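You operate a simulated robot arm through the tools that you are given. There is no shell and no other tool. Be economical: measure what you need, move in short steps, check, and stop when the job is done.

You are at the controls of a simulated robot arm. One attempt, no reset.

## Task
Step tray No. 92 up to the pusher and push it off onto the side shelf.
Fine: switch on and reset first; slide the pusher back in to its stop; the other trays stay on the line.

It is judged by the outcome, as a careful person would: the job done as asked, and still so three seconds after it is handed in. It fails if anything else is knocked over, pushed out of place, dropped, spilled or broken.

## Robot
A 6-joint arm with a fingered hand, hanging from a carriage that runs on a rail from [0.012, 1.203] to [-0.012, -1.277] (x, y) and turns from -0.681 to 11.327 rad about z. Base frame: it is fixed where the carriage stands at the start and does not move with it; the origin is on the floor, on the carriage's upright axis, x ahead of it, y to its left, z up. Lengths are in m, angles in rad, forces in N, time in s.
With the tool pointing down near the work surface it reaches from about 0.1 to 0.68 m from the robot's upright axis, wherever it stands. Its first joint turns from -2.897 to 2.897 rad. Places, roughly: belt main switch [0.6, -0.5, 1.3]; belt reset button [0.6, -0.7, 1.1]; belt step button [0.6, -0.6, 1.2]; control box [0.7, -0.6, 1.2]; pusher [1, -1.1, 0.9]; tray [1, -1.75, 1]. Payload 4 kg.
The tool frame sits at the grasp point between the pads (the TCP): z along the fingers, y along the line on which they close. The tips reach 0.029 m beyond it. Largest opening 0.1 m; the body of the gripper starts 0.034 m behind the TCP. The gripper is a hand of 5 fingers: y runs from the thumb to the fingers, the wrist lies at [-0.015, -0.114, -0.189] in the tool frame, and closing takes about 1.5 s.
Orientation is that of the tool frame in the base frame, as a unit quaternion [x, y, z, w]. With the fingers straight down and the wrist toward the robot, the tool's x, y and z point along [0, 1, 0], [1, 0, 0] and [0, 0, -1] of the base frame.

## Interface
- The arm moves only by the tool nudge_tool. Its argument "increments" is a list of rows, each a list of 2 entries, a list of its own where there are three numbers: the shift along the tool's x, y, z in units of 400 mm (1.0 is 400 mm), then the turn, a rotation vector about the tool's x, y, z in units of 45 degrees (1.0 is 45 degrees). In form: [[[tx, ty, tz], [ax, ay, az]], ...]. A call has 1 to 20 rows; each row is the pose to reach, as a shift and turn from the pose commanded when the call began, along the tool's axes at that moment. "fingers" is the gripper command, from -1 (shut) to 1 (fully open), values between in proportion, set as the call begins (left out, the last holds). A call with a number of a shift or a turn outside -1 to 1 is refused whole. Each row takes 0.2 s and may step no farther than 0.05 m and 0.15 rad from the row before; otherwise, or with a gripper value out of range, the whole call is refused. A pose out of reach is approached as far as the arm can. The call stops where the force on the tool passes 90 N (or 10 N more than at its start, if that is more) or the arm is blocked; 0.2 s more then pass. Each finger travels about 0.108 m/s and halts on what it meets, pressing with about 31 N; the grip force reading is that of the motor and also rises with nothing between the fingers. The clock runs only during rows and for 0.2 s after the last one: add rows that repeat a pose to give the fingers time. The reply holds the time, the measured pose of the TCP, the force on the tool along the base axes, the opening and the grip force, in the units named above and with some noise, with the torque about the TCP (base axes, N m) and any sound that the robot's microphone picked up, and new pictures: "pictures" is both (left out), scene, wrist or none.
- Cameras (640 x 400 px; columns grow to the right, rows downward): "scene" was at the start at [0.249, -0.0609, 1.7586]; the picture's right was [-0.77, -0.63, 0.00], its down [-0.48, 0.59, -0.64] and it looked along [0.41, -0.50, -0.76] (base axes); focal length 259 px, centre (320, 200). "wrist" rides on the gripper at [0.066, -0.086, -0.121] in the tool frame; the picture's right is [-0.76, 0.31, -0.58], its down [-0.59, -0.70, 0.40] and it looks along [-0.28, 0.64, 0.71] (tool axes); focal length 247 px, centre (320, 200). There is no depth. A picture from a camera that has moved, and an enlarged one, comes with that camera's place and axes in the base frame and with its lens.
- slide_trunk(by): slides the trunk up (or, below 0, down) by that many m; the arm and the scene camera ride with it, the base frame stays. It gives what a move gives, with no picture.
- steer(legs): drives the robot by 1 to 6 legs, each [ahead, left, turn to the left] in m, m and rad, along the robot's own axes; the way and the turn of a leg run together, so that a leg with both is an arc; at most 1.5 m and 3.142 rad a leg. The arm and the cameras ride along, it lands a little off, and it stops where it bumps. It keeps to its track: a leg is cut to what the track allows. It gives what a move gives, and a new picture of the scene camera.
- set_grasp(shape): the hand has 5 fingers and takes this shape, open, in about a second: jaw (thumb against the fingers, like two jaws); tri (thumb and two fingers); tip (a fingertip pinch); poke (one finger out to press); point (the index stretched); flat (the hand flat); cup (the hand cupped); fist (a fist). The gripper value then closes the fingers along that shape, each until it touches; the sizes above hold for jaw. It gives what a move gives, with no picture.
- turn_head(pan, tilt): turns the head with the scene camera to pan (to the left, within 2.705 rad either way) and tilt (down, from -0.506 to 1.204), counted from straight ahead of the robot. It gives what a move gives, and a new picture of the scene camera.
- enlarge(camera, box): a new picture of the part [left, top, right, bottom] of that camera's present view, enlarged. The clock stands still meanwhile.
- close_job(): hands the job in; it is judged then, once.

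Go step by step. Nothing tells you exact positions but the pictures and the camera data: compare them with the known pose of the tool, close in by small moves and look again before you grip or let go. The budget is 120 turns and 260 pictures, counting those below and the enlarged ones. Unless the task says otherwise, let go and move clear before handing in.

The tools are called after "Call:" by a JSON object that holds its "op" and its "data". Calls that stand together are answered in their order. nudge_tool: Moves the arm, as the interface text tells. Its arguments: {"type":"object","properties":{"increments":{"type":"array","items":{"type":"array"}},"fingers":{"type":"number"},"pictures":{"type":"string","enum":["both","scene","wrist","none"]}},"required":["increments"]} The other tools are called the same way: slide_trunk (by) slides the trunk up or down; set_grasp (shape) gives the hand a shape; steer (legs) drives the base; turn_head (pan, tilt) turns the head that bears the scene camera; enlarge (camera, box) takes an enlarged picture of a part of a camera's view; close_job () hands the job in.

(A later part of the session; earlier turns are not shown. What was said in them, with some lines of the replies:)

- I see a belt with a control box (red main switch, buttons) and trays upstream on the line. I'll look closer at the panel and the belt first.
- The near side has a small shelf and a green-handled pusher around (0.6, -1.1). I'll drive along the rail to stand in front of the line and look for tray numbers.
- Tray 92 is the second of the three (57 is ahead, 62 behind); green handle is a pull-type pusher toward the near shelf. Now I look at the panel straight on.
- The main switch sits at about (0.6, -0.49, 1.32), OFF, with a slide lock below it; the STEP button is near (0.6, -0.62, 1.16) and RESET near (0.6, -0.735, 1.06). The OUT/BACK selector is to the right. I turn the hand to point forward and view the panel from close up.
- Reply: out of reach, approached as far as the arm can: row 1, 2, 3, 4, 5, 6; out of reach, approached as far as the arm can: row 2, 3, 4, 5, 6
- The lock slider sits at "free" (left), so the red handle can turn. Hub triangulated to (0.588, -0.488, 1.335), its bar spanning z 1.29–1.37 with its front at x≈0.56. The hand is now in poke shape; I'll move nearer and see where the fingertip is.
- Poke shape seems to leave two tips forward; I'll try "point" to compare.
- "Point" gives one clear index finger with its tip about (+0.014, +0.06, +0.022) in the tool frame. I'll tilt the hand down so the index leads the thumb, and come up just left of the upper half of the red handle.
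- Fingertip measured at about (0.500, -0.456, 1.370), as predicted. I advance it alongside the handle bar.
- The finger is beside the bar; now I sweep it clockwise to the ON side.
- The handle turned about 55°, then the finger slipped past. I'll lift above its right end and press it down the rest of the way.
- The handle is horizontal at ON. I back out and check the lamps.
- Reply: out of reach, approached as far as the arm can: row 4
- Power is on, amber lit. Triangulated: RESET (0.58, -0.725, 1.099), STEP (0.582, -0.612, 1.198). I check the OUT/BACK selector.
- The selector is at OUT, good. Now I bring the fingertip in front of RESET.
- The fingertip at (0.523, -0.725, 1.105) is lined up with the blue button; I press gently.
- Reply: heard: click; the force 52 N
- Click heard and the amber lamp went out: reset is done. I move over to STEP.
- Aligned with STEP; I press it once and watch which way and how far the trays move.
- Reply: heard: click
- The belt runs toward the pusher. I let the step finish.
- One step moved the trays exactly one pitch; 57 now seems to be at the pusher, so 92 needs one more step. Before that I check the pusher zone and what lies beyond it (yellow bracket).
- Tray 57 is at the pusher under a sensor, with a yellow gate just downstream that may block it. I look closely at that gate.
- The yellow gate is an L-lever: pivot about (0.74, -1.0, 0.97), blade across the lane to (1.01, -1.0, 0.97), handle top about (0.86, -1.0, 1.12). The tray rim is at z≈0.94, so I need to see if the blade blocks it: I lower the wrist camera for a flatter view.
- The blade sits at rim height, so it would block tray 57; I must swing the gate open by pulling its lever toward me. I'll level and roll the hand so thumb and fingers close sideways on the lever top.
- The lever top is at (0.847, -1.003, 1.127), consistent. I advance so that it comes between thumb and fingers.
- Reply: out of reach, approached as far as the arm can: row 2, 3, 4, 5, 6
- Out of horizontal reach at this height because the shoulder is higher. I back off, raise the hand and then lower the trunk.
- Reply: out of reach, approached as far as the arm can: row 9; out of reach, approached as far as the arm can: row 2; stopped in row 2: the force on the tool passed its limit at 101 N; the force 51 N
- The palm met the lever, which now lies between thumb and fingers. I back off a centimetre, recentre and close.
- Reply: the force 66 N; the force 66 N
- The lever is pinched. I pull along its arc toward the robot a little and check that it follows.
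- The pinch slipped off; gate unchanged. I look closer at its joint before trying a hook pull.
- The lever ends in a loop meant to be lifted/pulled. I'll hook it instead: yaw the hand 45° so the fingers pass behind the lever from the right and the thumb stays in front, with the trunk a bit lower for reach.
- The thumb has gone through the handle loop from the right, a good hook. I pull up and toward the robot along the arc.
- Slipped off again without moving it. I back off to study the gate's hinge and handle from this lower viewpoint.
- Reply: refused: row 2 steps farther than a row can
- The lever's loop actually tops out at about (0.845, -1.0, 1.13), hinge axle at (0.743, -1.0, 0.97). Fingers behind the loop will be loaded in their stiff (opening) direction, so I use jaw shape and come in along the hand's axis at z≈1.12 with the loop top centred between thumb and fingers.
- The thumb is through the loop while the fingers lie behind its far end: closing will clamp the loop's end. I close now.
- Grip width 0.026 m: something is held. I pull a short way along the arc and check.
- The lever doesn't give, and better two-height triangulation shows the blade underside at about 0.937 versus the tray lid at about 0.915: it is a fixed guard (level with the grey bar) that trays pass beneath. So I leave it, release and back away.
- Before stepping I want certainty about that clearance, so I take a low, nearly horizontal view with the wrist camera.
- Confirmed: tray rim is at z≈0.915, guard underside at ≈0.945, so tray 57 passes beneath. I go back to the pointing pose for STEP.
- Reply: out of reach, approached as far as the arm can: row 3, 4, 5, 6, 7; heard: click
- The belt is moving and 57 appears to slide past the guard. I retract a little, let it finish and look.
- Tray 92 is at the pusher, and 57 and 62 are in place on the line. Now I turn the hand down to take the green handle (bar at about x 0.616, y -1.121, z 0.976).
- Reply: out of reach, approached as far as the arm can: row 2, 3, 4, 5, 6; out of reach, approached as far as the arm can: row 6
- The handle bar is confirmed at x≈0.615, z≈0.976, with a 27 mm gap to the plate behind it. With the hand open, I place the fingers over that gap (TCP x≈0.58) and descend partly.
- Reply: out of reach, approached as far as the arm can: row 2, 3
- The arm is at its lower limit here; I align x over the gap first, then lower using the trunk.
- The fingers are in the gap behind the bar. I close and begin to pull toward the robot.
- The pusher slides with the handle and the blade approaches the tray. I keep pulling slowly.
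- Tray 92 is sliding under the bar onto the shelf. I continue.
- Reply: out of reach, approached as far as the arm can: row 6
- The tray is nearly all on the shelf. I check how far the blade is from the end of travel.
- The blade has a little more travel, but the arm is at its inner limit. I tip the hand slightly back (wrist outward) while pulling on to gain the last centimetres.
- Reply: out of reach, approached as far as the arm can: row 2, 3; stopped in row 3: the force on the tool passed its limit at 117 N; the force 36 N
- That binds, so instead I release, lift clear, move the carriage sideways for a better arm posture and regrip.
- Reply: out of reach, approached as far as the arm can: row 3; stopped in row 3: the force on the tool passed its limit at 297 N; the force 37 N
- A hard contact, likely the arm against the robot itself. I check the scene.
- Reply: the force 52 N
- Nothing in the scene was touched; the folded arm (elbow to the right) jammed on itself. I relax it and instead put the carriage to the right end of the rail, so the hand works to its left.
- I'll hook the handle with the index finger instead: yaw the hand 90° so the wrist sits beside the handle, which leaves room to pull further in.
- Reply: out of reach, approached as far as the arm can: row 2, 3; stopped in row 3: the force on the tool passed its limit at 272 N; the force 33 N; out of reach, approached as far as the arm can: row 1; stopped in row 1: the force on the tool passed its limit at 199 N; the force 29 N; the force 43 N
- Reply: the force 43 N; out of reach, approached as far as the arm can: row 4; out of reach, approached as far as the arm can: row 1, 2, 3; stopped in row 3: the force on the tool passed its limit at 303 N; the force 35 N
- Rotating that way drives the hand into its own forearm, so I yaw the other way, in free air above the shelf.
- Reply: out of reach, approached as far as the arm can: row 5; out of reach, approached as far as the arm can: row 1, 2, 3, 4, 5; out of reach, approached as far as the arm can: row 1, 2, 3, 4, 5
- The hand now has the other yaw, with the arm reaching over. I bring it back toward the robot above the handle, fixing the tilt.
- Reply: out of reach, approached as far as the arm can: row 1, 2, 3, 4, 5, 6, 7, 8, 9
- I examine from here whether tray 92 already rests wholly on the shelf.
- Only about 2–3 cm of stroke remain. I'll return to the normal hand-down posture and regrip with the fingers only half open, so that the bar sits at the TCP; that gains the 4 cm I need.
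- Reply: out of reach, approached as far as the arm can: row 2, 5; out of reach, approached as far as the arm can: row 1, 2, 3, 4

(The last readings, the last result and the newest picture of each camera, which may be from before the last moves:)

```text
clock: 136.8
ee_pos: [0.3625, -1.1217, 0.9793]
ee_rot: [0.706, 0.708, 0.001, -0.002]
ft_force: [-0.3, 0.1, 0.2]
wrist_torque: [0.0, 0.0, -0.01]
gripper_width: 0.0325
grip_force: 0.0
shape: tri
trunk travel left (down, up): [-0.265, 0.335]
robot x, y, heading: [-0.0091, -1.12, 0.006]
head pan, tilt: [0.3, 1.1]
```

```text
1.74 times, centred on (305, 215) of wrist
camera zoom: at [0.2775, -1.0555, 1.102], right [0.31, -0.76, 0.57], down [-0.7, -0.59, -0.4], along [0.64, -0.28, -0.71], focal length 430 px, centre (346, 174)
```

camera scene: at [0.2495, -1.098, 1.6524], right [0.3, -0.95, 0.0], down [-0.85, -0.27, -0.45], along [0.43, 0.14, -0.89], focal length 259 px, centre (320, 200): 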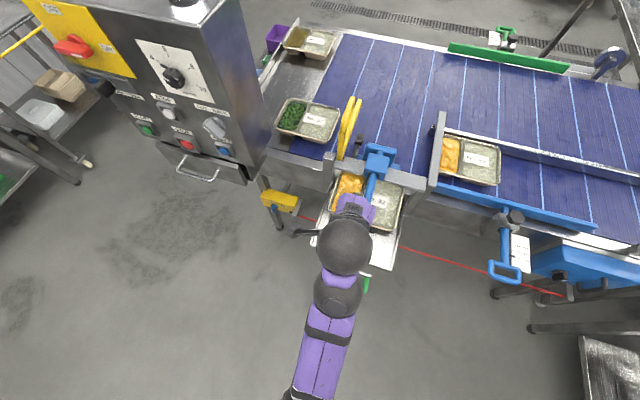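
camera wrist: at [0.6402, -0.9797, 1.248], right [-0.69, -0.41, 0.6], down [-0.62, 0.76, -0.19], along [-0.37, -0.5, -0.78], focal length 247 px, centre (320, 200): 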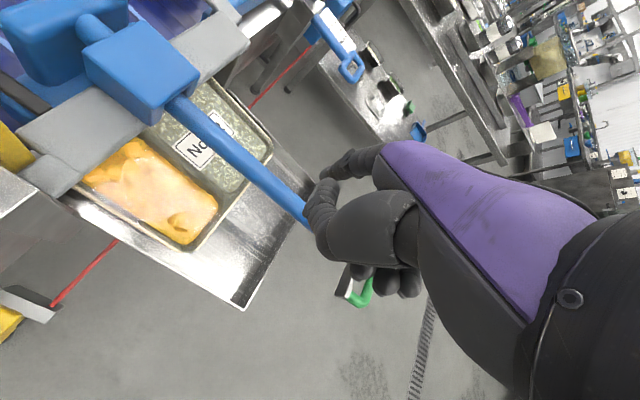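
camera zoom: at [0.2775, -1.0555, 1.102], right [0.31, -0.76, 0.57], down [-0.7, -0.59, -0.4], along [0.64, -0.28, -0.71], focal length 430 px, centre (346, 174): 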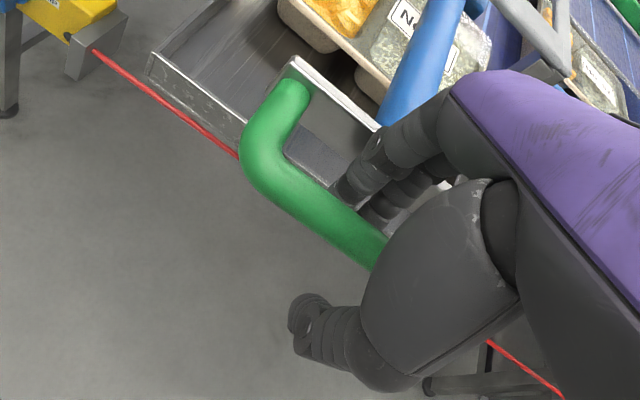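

The fingers are inside the D-handle. Close and pull the remaining stroke.

Call:
{"op": "nudge_tool", "data": {"increments": [[[0, 0, 0], [0, 0, 0]], [[0, 0, 0], [0, 0, 0]], [[0, 0, 0], [0, 0, 0]], [[0, 0, 0], [0, 0, 0]], [[0, -0.02, 0], [0, 0, 0]], [[0, -0.04, 0], [0, 0, 0]], [[0, -0.06, 0], [0, 0, 0]], [[0, -0.08, 0], [0, 0, 0]], [[0, -0.1, 0], [0, 0, 0]], [[0, -0.12, 0], [0, 0, 0]]], "fingers": -1, "pictures": "scene"}}

Call:
{"op": "enlarge", "data": {"camera": "scene", "box": [300, 80, 460, 280]}}

Call:
{"op": "enlarge", "data": {"camera": "wrist", "box": [180, 0, 480, 240]}}

```text
clock: 139.0
ee_pos: [0.3361, -1.1227, 0.9733]
ee_rot: [0.707, 0.707, 0.003, 0.001]
ft_force: [21.2, 4.1, 6.6]
wrist_torque: [0.1, -0.17, 0.0]
gripper_width: 0.0078
grip_force: 31.3
shape: tri
out of reach, approached as far as the arm can: row 8, 9, 10
trunk travel left (down, up): [-0.265, 0.335]
robot x, y, heading: [-0.0129, -1.1147, 0.008]
head pan, tilt: [0.3, 1.1]
camera scene: at [0.2519, -1.0974, 1.5337], right [0.3, -0.95, 0.0], down [-0.85, -0.27, -0.46], along [0.44, 0.14, -0.89], focal length 259 px, centre (320, 200)
```

scene: 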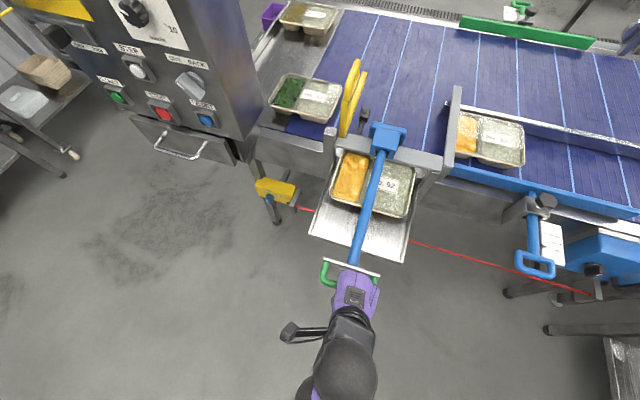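

```text
2.00 times, centred on (380, 180) of scene
camera zoom: at [0.2519, -1.0974, 1.5337], right [0.3, -0.95, 0.0], down [-0.85, -0.27, -0.46], along [0.44, 0.14, -0.89], focal length 518 px, centre (200, 240)
```

zoom: 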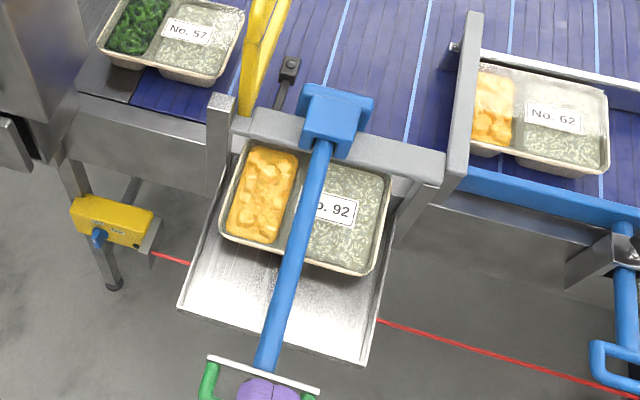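

```text
1.67 times, centred on (330, 120) of wrist
camera zoom: at [0.2496, -1.057, 1.0935], right [0.3, -0.76, 0.58], down [-0.7, -0.59, -0.41], along [0.65, -0.28, -0.71], focal length 412 px, centre (303, 333)
```

zoom: 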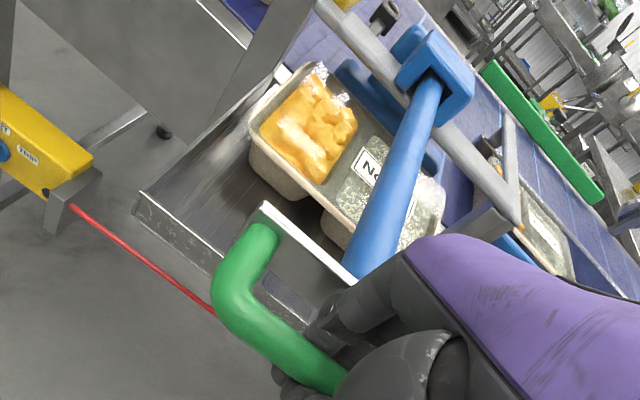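

The pull now resists with about 21 N: the pusher is at its outer stop. Tray 92's rim is at z≈0.89–0.90, level and lower than on the belt (0.915), so it rests on the shelf. Now I slide the pusher back in.

Call:
{"op": "nudge_tool", "data": {"increments": [[[0, 0.05, 0], [0, 0, 0]], [[0, 0.1, 0], [0, 0, 0]], [[0, 0.15, 0], [0, 0, 0]], [[0, 0.2, 0], [0, 0, 0]], [[0, 0.25, 0], [0, 0, 0]], [[0, 0.3, 0], [0, 0, 0]], [[0, 0.35, 0], [0, 0, 0]], [[0, 0.4, 0], [0, 0, 0]]], "pictures": "scene"}}

Call:
{"op": "enlarge", "data": {"camera": "scene", "box": [300, 80, 460, 280]}}

```text
clock: 140.8
ee_pos: [0.4911, -1.123, 0.9675]
ee_rot: [0.707, 0.707, 0.0, -0.002]
ft_force: [3.8, -10.0, -15.6]
wrist_torque: [0.05, 0.16, -0.02]
gripper_width: 0.0064
grip_force: 30.7
shape: tri
trunk travel left (down, up): [-0.265, 0.335]
robot x, y, heading: [-0.0103, -1.1178, 0.008]
head pan, tilt: [0.3, 1.1]
camera scene: at [0.249, -1.0991, 1.5321], right [0.3, -0.95, 0.0], down [-0.85, -0.27, -0.45], along [0.43, 0.14, -0.89], focal length 259 px, centre (320, 200)
```

scene: 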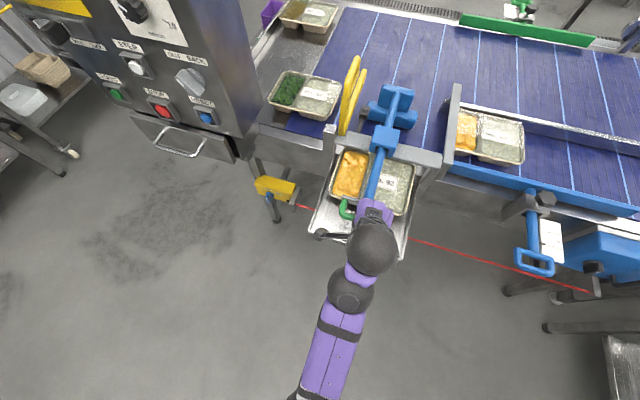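

```text
2.00 times, centred on (380, 180) of scene
camera zoom: at [0.249, -1.0991, 1.5321], right [0.3, -0.95, 0.0], down [-0.85, -0.27, -0.45], along [0.43, 0.14, -0.89], focal length 518 px, centre (200, 240)
```

zoom: 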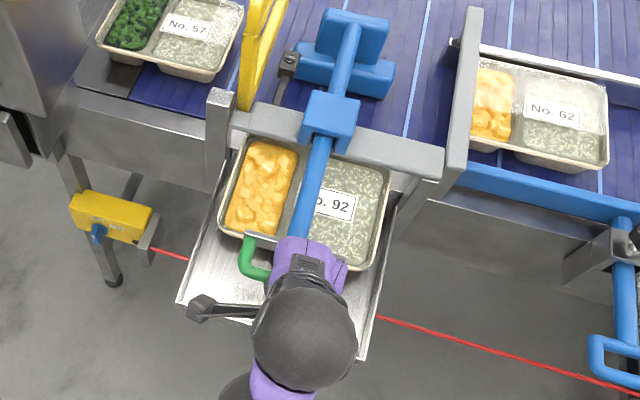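

The pusher is going back in and the tray stays put. I continue toward the stop.

Call:
{"op": "nudge_tool", "data": {"increments": [[[0, 0.04, -0.005], [0, 0, 0]], [[0, 0.08, -0.01], [0, 0, 0]], [[0, 0.12, -0.01], [0, 0, 0]], [[0, 0.16, -0.01], [0, 0, 0]], [[0, 0.2, -0.01], [0, 0, 0]], [[0, 0.24, -0.01], [0, 0, 0]], [[0, 0.28, -0.01], [0, 0, 0]]], "pictures": "scene"}}

Call:
{"op": "enlarge", "data": {"camera": "scene", "box": [300, 80, 460, 280]}}

```text
clock: 142.4
ee_pos: [0.5978, -1.1244, 0.9694]
ee_rot: [0.707, 0.707, -0.002, -0.004]
ft_force: [2.0, -6.9, -33.8]
wrist_torque: [0.06, 0.22, -0.01]
gripper_width: 0.006
grip_force: 30.6
shape: tri
trunk travel left (down, up): [-0.265, 0.335]
robot x, y, heading: [-0.0147, -1.1216, 0.006]
head pan, tilt: [0.3, 1.1]
camera scene: at [0.2479, -1.0986, 1.5317], right [0.3, -0.95, 0.0], down [-0.85, -0.27, -0.45], along [0.43, 0.14, -0.89], focal length 259 px, centre (320, 200)
```

scene: 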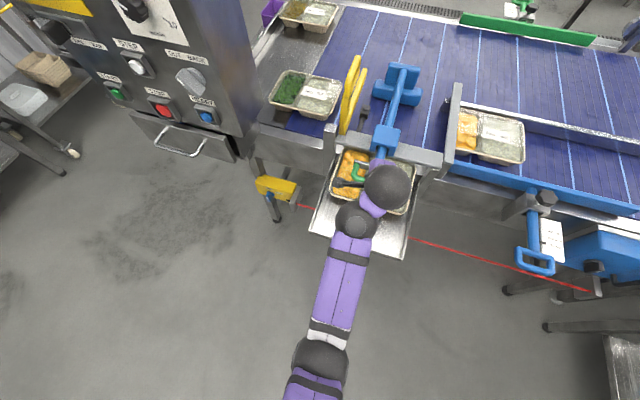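

```text
2.00 times, centred on (380, 180) of scene
camera zoom: at [0.2479, -1.0986, 1.5317], right [0.3, -0.95, 0.0], down [-0.85, -0.27, -0.45], along [0.43, 0.14, -0.89], focal length 518 px, centre (200, 240)
```

zoom: 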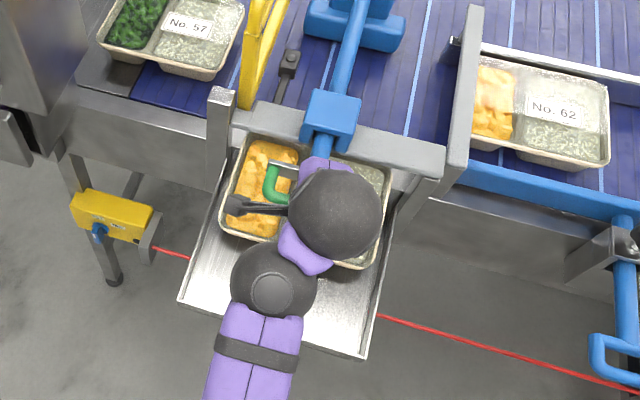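

Call:
{"op": "nudge_tool", "data": {"increments": [[[0, 0.015, 0.01], [0, 0, 0]], [[0, 0.03, 0.01], [0, 0, 0]], [[0, 0.05, 0.01], [0, 0, 0]], [[0, 0.07, 0.01], [0, 0, 0]]], "pictures": "none"}}

Call:
{"op": "turn_head", "data": {"pan": 0.0, "tilt": 0.85}}

Call:
{"op": "enlarge", "data": {"camera": "scene", "box": [270, 90, 430, 250]}}

```text
clock: 143.4
ee_pos: [0.622, -1.1237, 0.974]
ee_rot: [0.711, 0.703, -0.009, 0.004]
ft_force: [-49.9, 3.3, -24.1]
wrist_torque: [0.05, -0.45, 0.02]
gripper_width: 0.0078
grip_force: 30.9
shape: tri
out of reach, approached as far as the arm can: row 2, 3, 4
trunk travel left (down, up): [-0.265, 0.335]
robot x, y, heading: [-0.0087, -1.1162, 0.009]
head pan, tilt: [0.3, 1.1]
```

```text
clock: 144.2
ee_pos: [0.6214, -1.1244, 0.9738]
ee_rot: [0.711, 0.703, -0.007, 0.004]
ft_force: [-49.6, 5.1, -23.4]
wrist_torque: [0.04, -0.45, -0.03]
gripper_width: 0.0079
grip_force: 31.1
shape: tri
trunk travel left (down, up): [-0.265, 0.335]
robot x, y, heading: [-0.0101, -1.1139, 0.014]
head pan, tilt: [0.0, 0.85]
camera scene: at [0.2614, -1.1159, 1.5477], right [0.01, -1.0, 0.0], down [-0.76, -0.01, -0.65], along [0.65, 0.01, -0.76], focal length 259 px, centre (320, 200)
```

scene: 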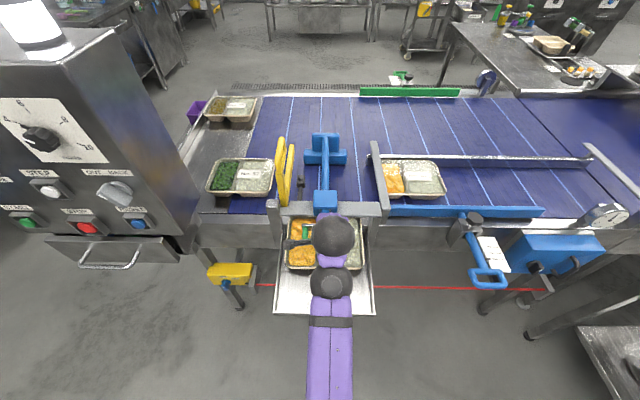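

```text
2.50 times, centred on (350, 170) of scene
camera zoom: at [0.2614, -1.1159, 1.5477], right [0.01, -1.0, 0.0], down [-0.76, -0.01, -0.65], along [0.65, 0.01, -0.76], focal length 647 px, centre (245, 275)
```

zoom: 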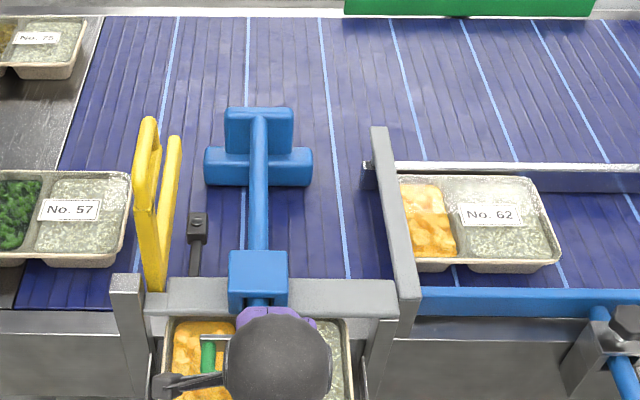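

The pusher hits its inner stop (50 N). I open slightly, ease back without dragging the handle, and lift out vertically.

Call:
{"op": "nudge_tool", "data": {"increments": [[[0, 0, 0], [0, 0, 0]], [[0, 0, 0], [0, 0, 0]], [[0, 0, 0], [0, 0, 0]]], "fingers": -0.35, "pictures": "none"}}

Call:
{"op": "enlarge", "data": {"camera": "wrist", "box": [180, 60, 430, 290]}}

```text
clock: 145.0
ee_pos: [0.6359, -1.1246, 0.9894]
ee_rot: [0.712, 0.702, 0.005, 0.018]
ft_force: [-35.7, 0.0, 31.7]
wrist_torque: [-0.1, -0.69, -0.07]
gripper_width: 0.0304
grip_force: 0.1
shape: tri
trunk travel left (down, up): [-0.265, 0.335]
robot x, y, heading: [-0.0118, -1.1173, 0.006]
head pan, tilt: [0.0, 0.85]
```

```text
1.74 times, centred on (305, 175) of wrist
camera zoom: at [0.5483, -1.0571, 1.1077], right [0.28, -0.75, 0.6], down [-0.7, -0.59, -0.41], along [0.66, -0.3, -0.69], focal length 430 px, centre (346, 244)
```

zoom: 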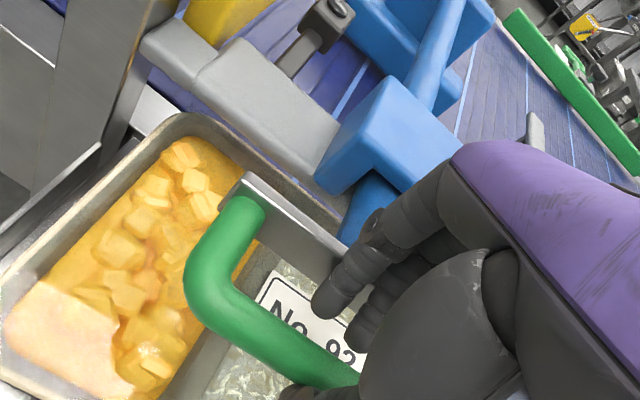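

Call:
{"op": "nudge_tool", "data": {"increments": [[[0, -0.02, -0.02], [0, 0, 0]], [[0, -0.035, -0.05], [0, 0, 0]], [[0, -0.035, -0.1], [0, 0, 0]]], "pictures": "none"}}

Call:
{"op": "enlarge", "data": {"camera": "wrist", "box": [180, 60, 430, 290]}}

```text
clock: 145.8
ee_pos: [0.6152, -1.122, 1.0078]
ee_rot: [0.706, 0.708, -0.002, -0.003]
ft_force: [-0.3, 0.3, -0.2]
wrist_torque: [0.01, -0.01, 0.04]
gripper_width: 0.0327
grip_force: 0.0
shape: tri
out of reach, approached as far as the arm can: row 1
trunk travel left (down, up): [-0.265, 0.335]
robot x, y, heading: [-0.0104, -1.1174, 0.012]
head pan, tilt: [0.0, 0.85]
```

```text
1.74 times, centred on (305, 175) of wrist
camera zoom: at [0.5309, -1.0567, 1.1302], right [0.31, -0.76, 0.57], down [-0.7, -0.59, -0.4], along [0.64, -0.28, -0.72], focal length 430 px, centre (346, 244)
```

zoom: 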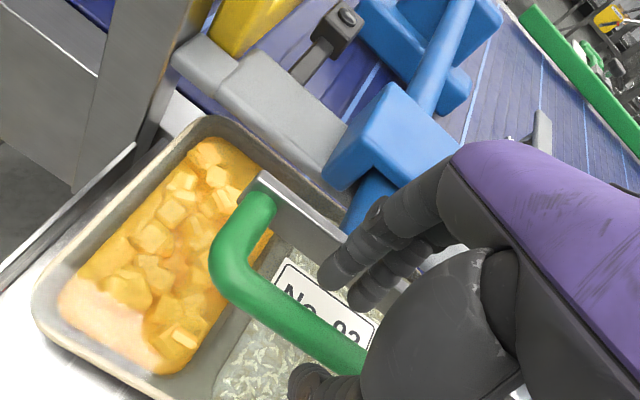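

Free of force and lifted. I raise with the trunk, retreat and check the end state.

Call:
{"op": "slide_trunk", "data": {"by": 0.18}}

Call:
{"op": "nudge_tool", "data": {"increments": [[[0, -0.08, 0], [0, 0, 0]], [[0, -0.16, 0], [0, 0, 0]], [[0, -0.24, 0], [0, 0, 0]], [[0, -0.32, 0], [0, 0, 0]], [[0, -0.4, 0], [0, 0, 0]], [[0, -0.48, 0], [0, 0, 0]]], "pictures": "none"}}

Call:
{"op": "steer", "data": {"legs": [[0, -0.15, 0]]}}

Call:
{"op": "enlarge", "data": {"camera": "scene", "box": [200, 100, 400, 300]}}

```text
clock: 147.8
ee_pos: [0.6155, -1.1217, 1.189]
ee_rot: [0.706, 0.708, 0.001, -0.002]
ft_force: [-0.1, 0.1, -0.1]
wrist_torque: [-0.01, 0.05, 0.02]
gripper_width: 0.0323
grip_force: 0.1
shape: tri
trunk travel left (down, up): [-0.445, 0.155]
robot x, y, heading: [-0.0113, -1.1181, 0.008]
head pan, tilt: [0.0, 0.85]
```

```text
clock: 149.2
ee_pos: [0.4229, -1.1222, 1.1886]
ee_rot: [0.706, 0.708, 0.0, -0.001]
ft_force: [0.6, 0.8, 0.3]
wrist_torque: [-0.01, 0.03, -0.03]
gripper_width: 0.0323
grip_force: 0.1
shape: tri
trunk travel left (down, up): [-0.445, 0.155]
robot x, y, heading: [-0.0125, -1.1162, 0.009]
head pan, tilt: [0.0, 0.85]
```

```text
clock: 150.5
ee_pos: [0.42, -1.2689, 1.1889]
ee_rot: [0.706, 0.709, 0.001, -0.002]
ft_force: [0.1, -0.4, 0.2]
wrist_torque: [-0.01, 0.0, 0.03]
gripper_width: 0.0322
grip_force: 0.0
shape: tri
trunk travel left (down, up): [-0.445, 0.155]
robot x, y, heading: [-0.0117, -1.2637, 0.012]
head pan, tilt: [0.0, 0.85]
camera scene: at [0.2661, -1.2642, 1.7302], right [0.01, -1.0, 0.0], down [-0.75, -0.01, -0.66], along [0.66, 0.01, -0.75], focal length 259 px, centre (320, 200)
```

scene: 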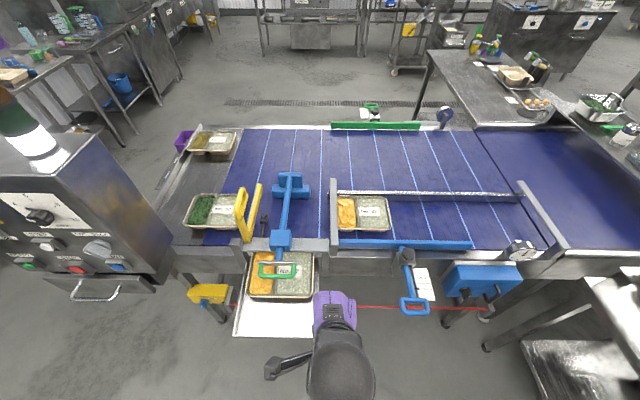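

```text
2.00 times, centred on (300, 200) of scene
camera zoom: at [0.2661, -1.2642, 1.7302], right [0.01, -1.0, 0.0], down [-0.75, -0.01, -0.66], along [0.66, 0.01, -0.75], focal length 518 px, centre (360, 200)
```

zoom: 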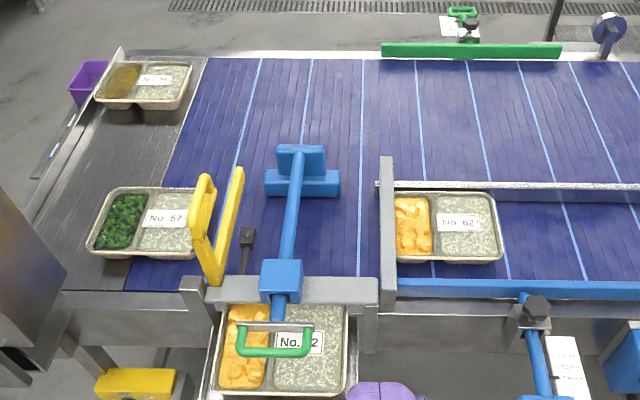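

The pusher is in at its stop (handle bar back at x≈0.618), tray No. 92 rests on the side shelf, and trays 57 and 62 remain on the line. The hand is clear, so I hand in.

Call:
{"op": "close_job", "data": {}}

```text
The job is handed in.
```

I switched the belt on, reset it and stepped tray No. 92 up to the pusher. I then pushed it onto the side shelf and slid the pusher back in to its stop. In the last picture, trays 57 and 62 are still on the line.

I mistook the yellow guard beside the pusher for a gate and pulled on its lever three times. It did not move, and it looked unchanged in the pictures.
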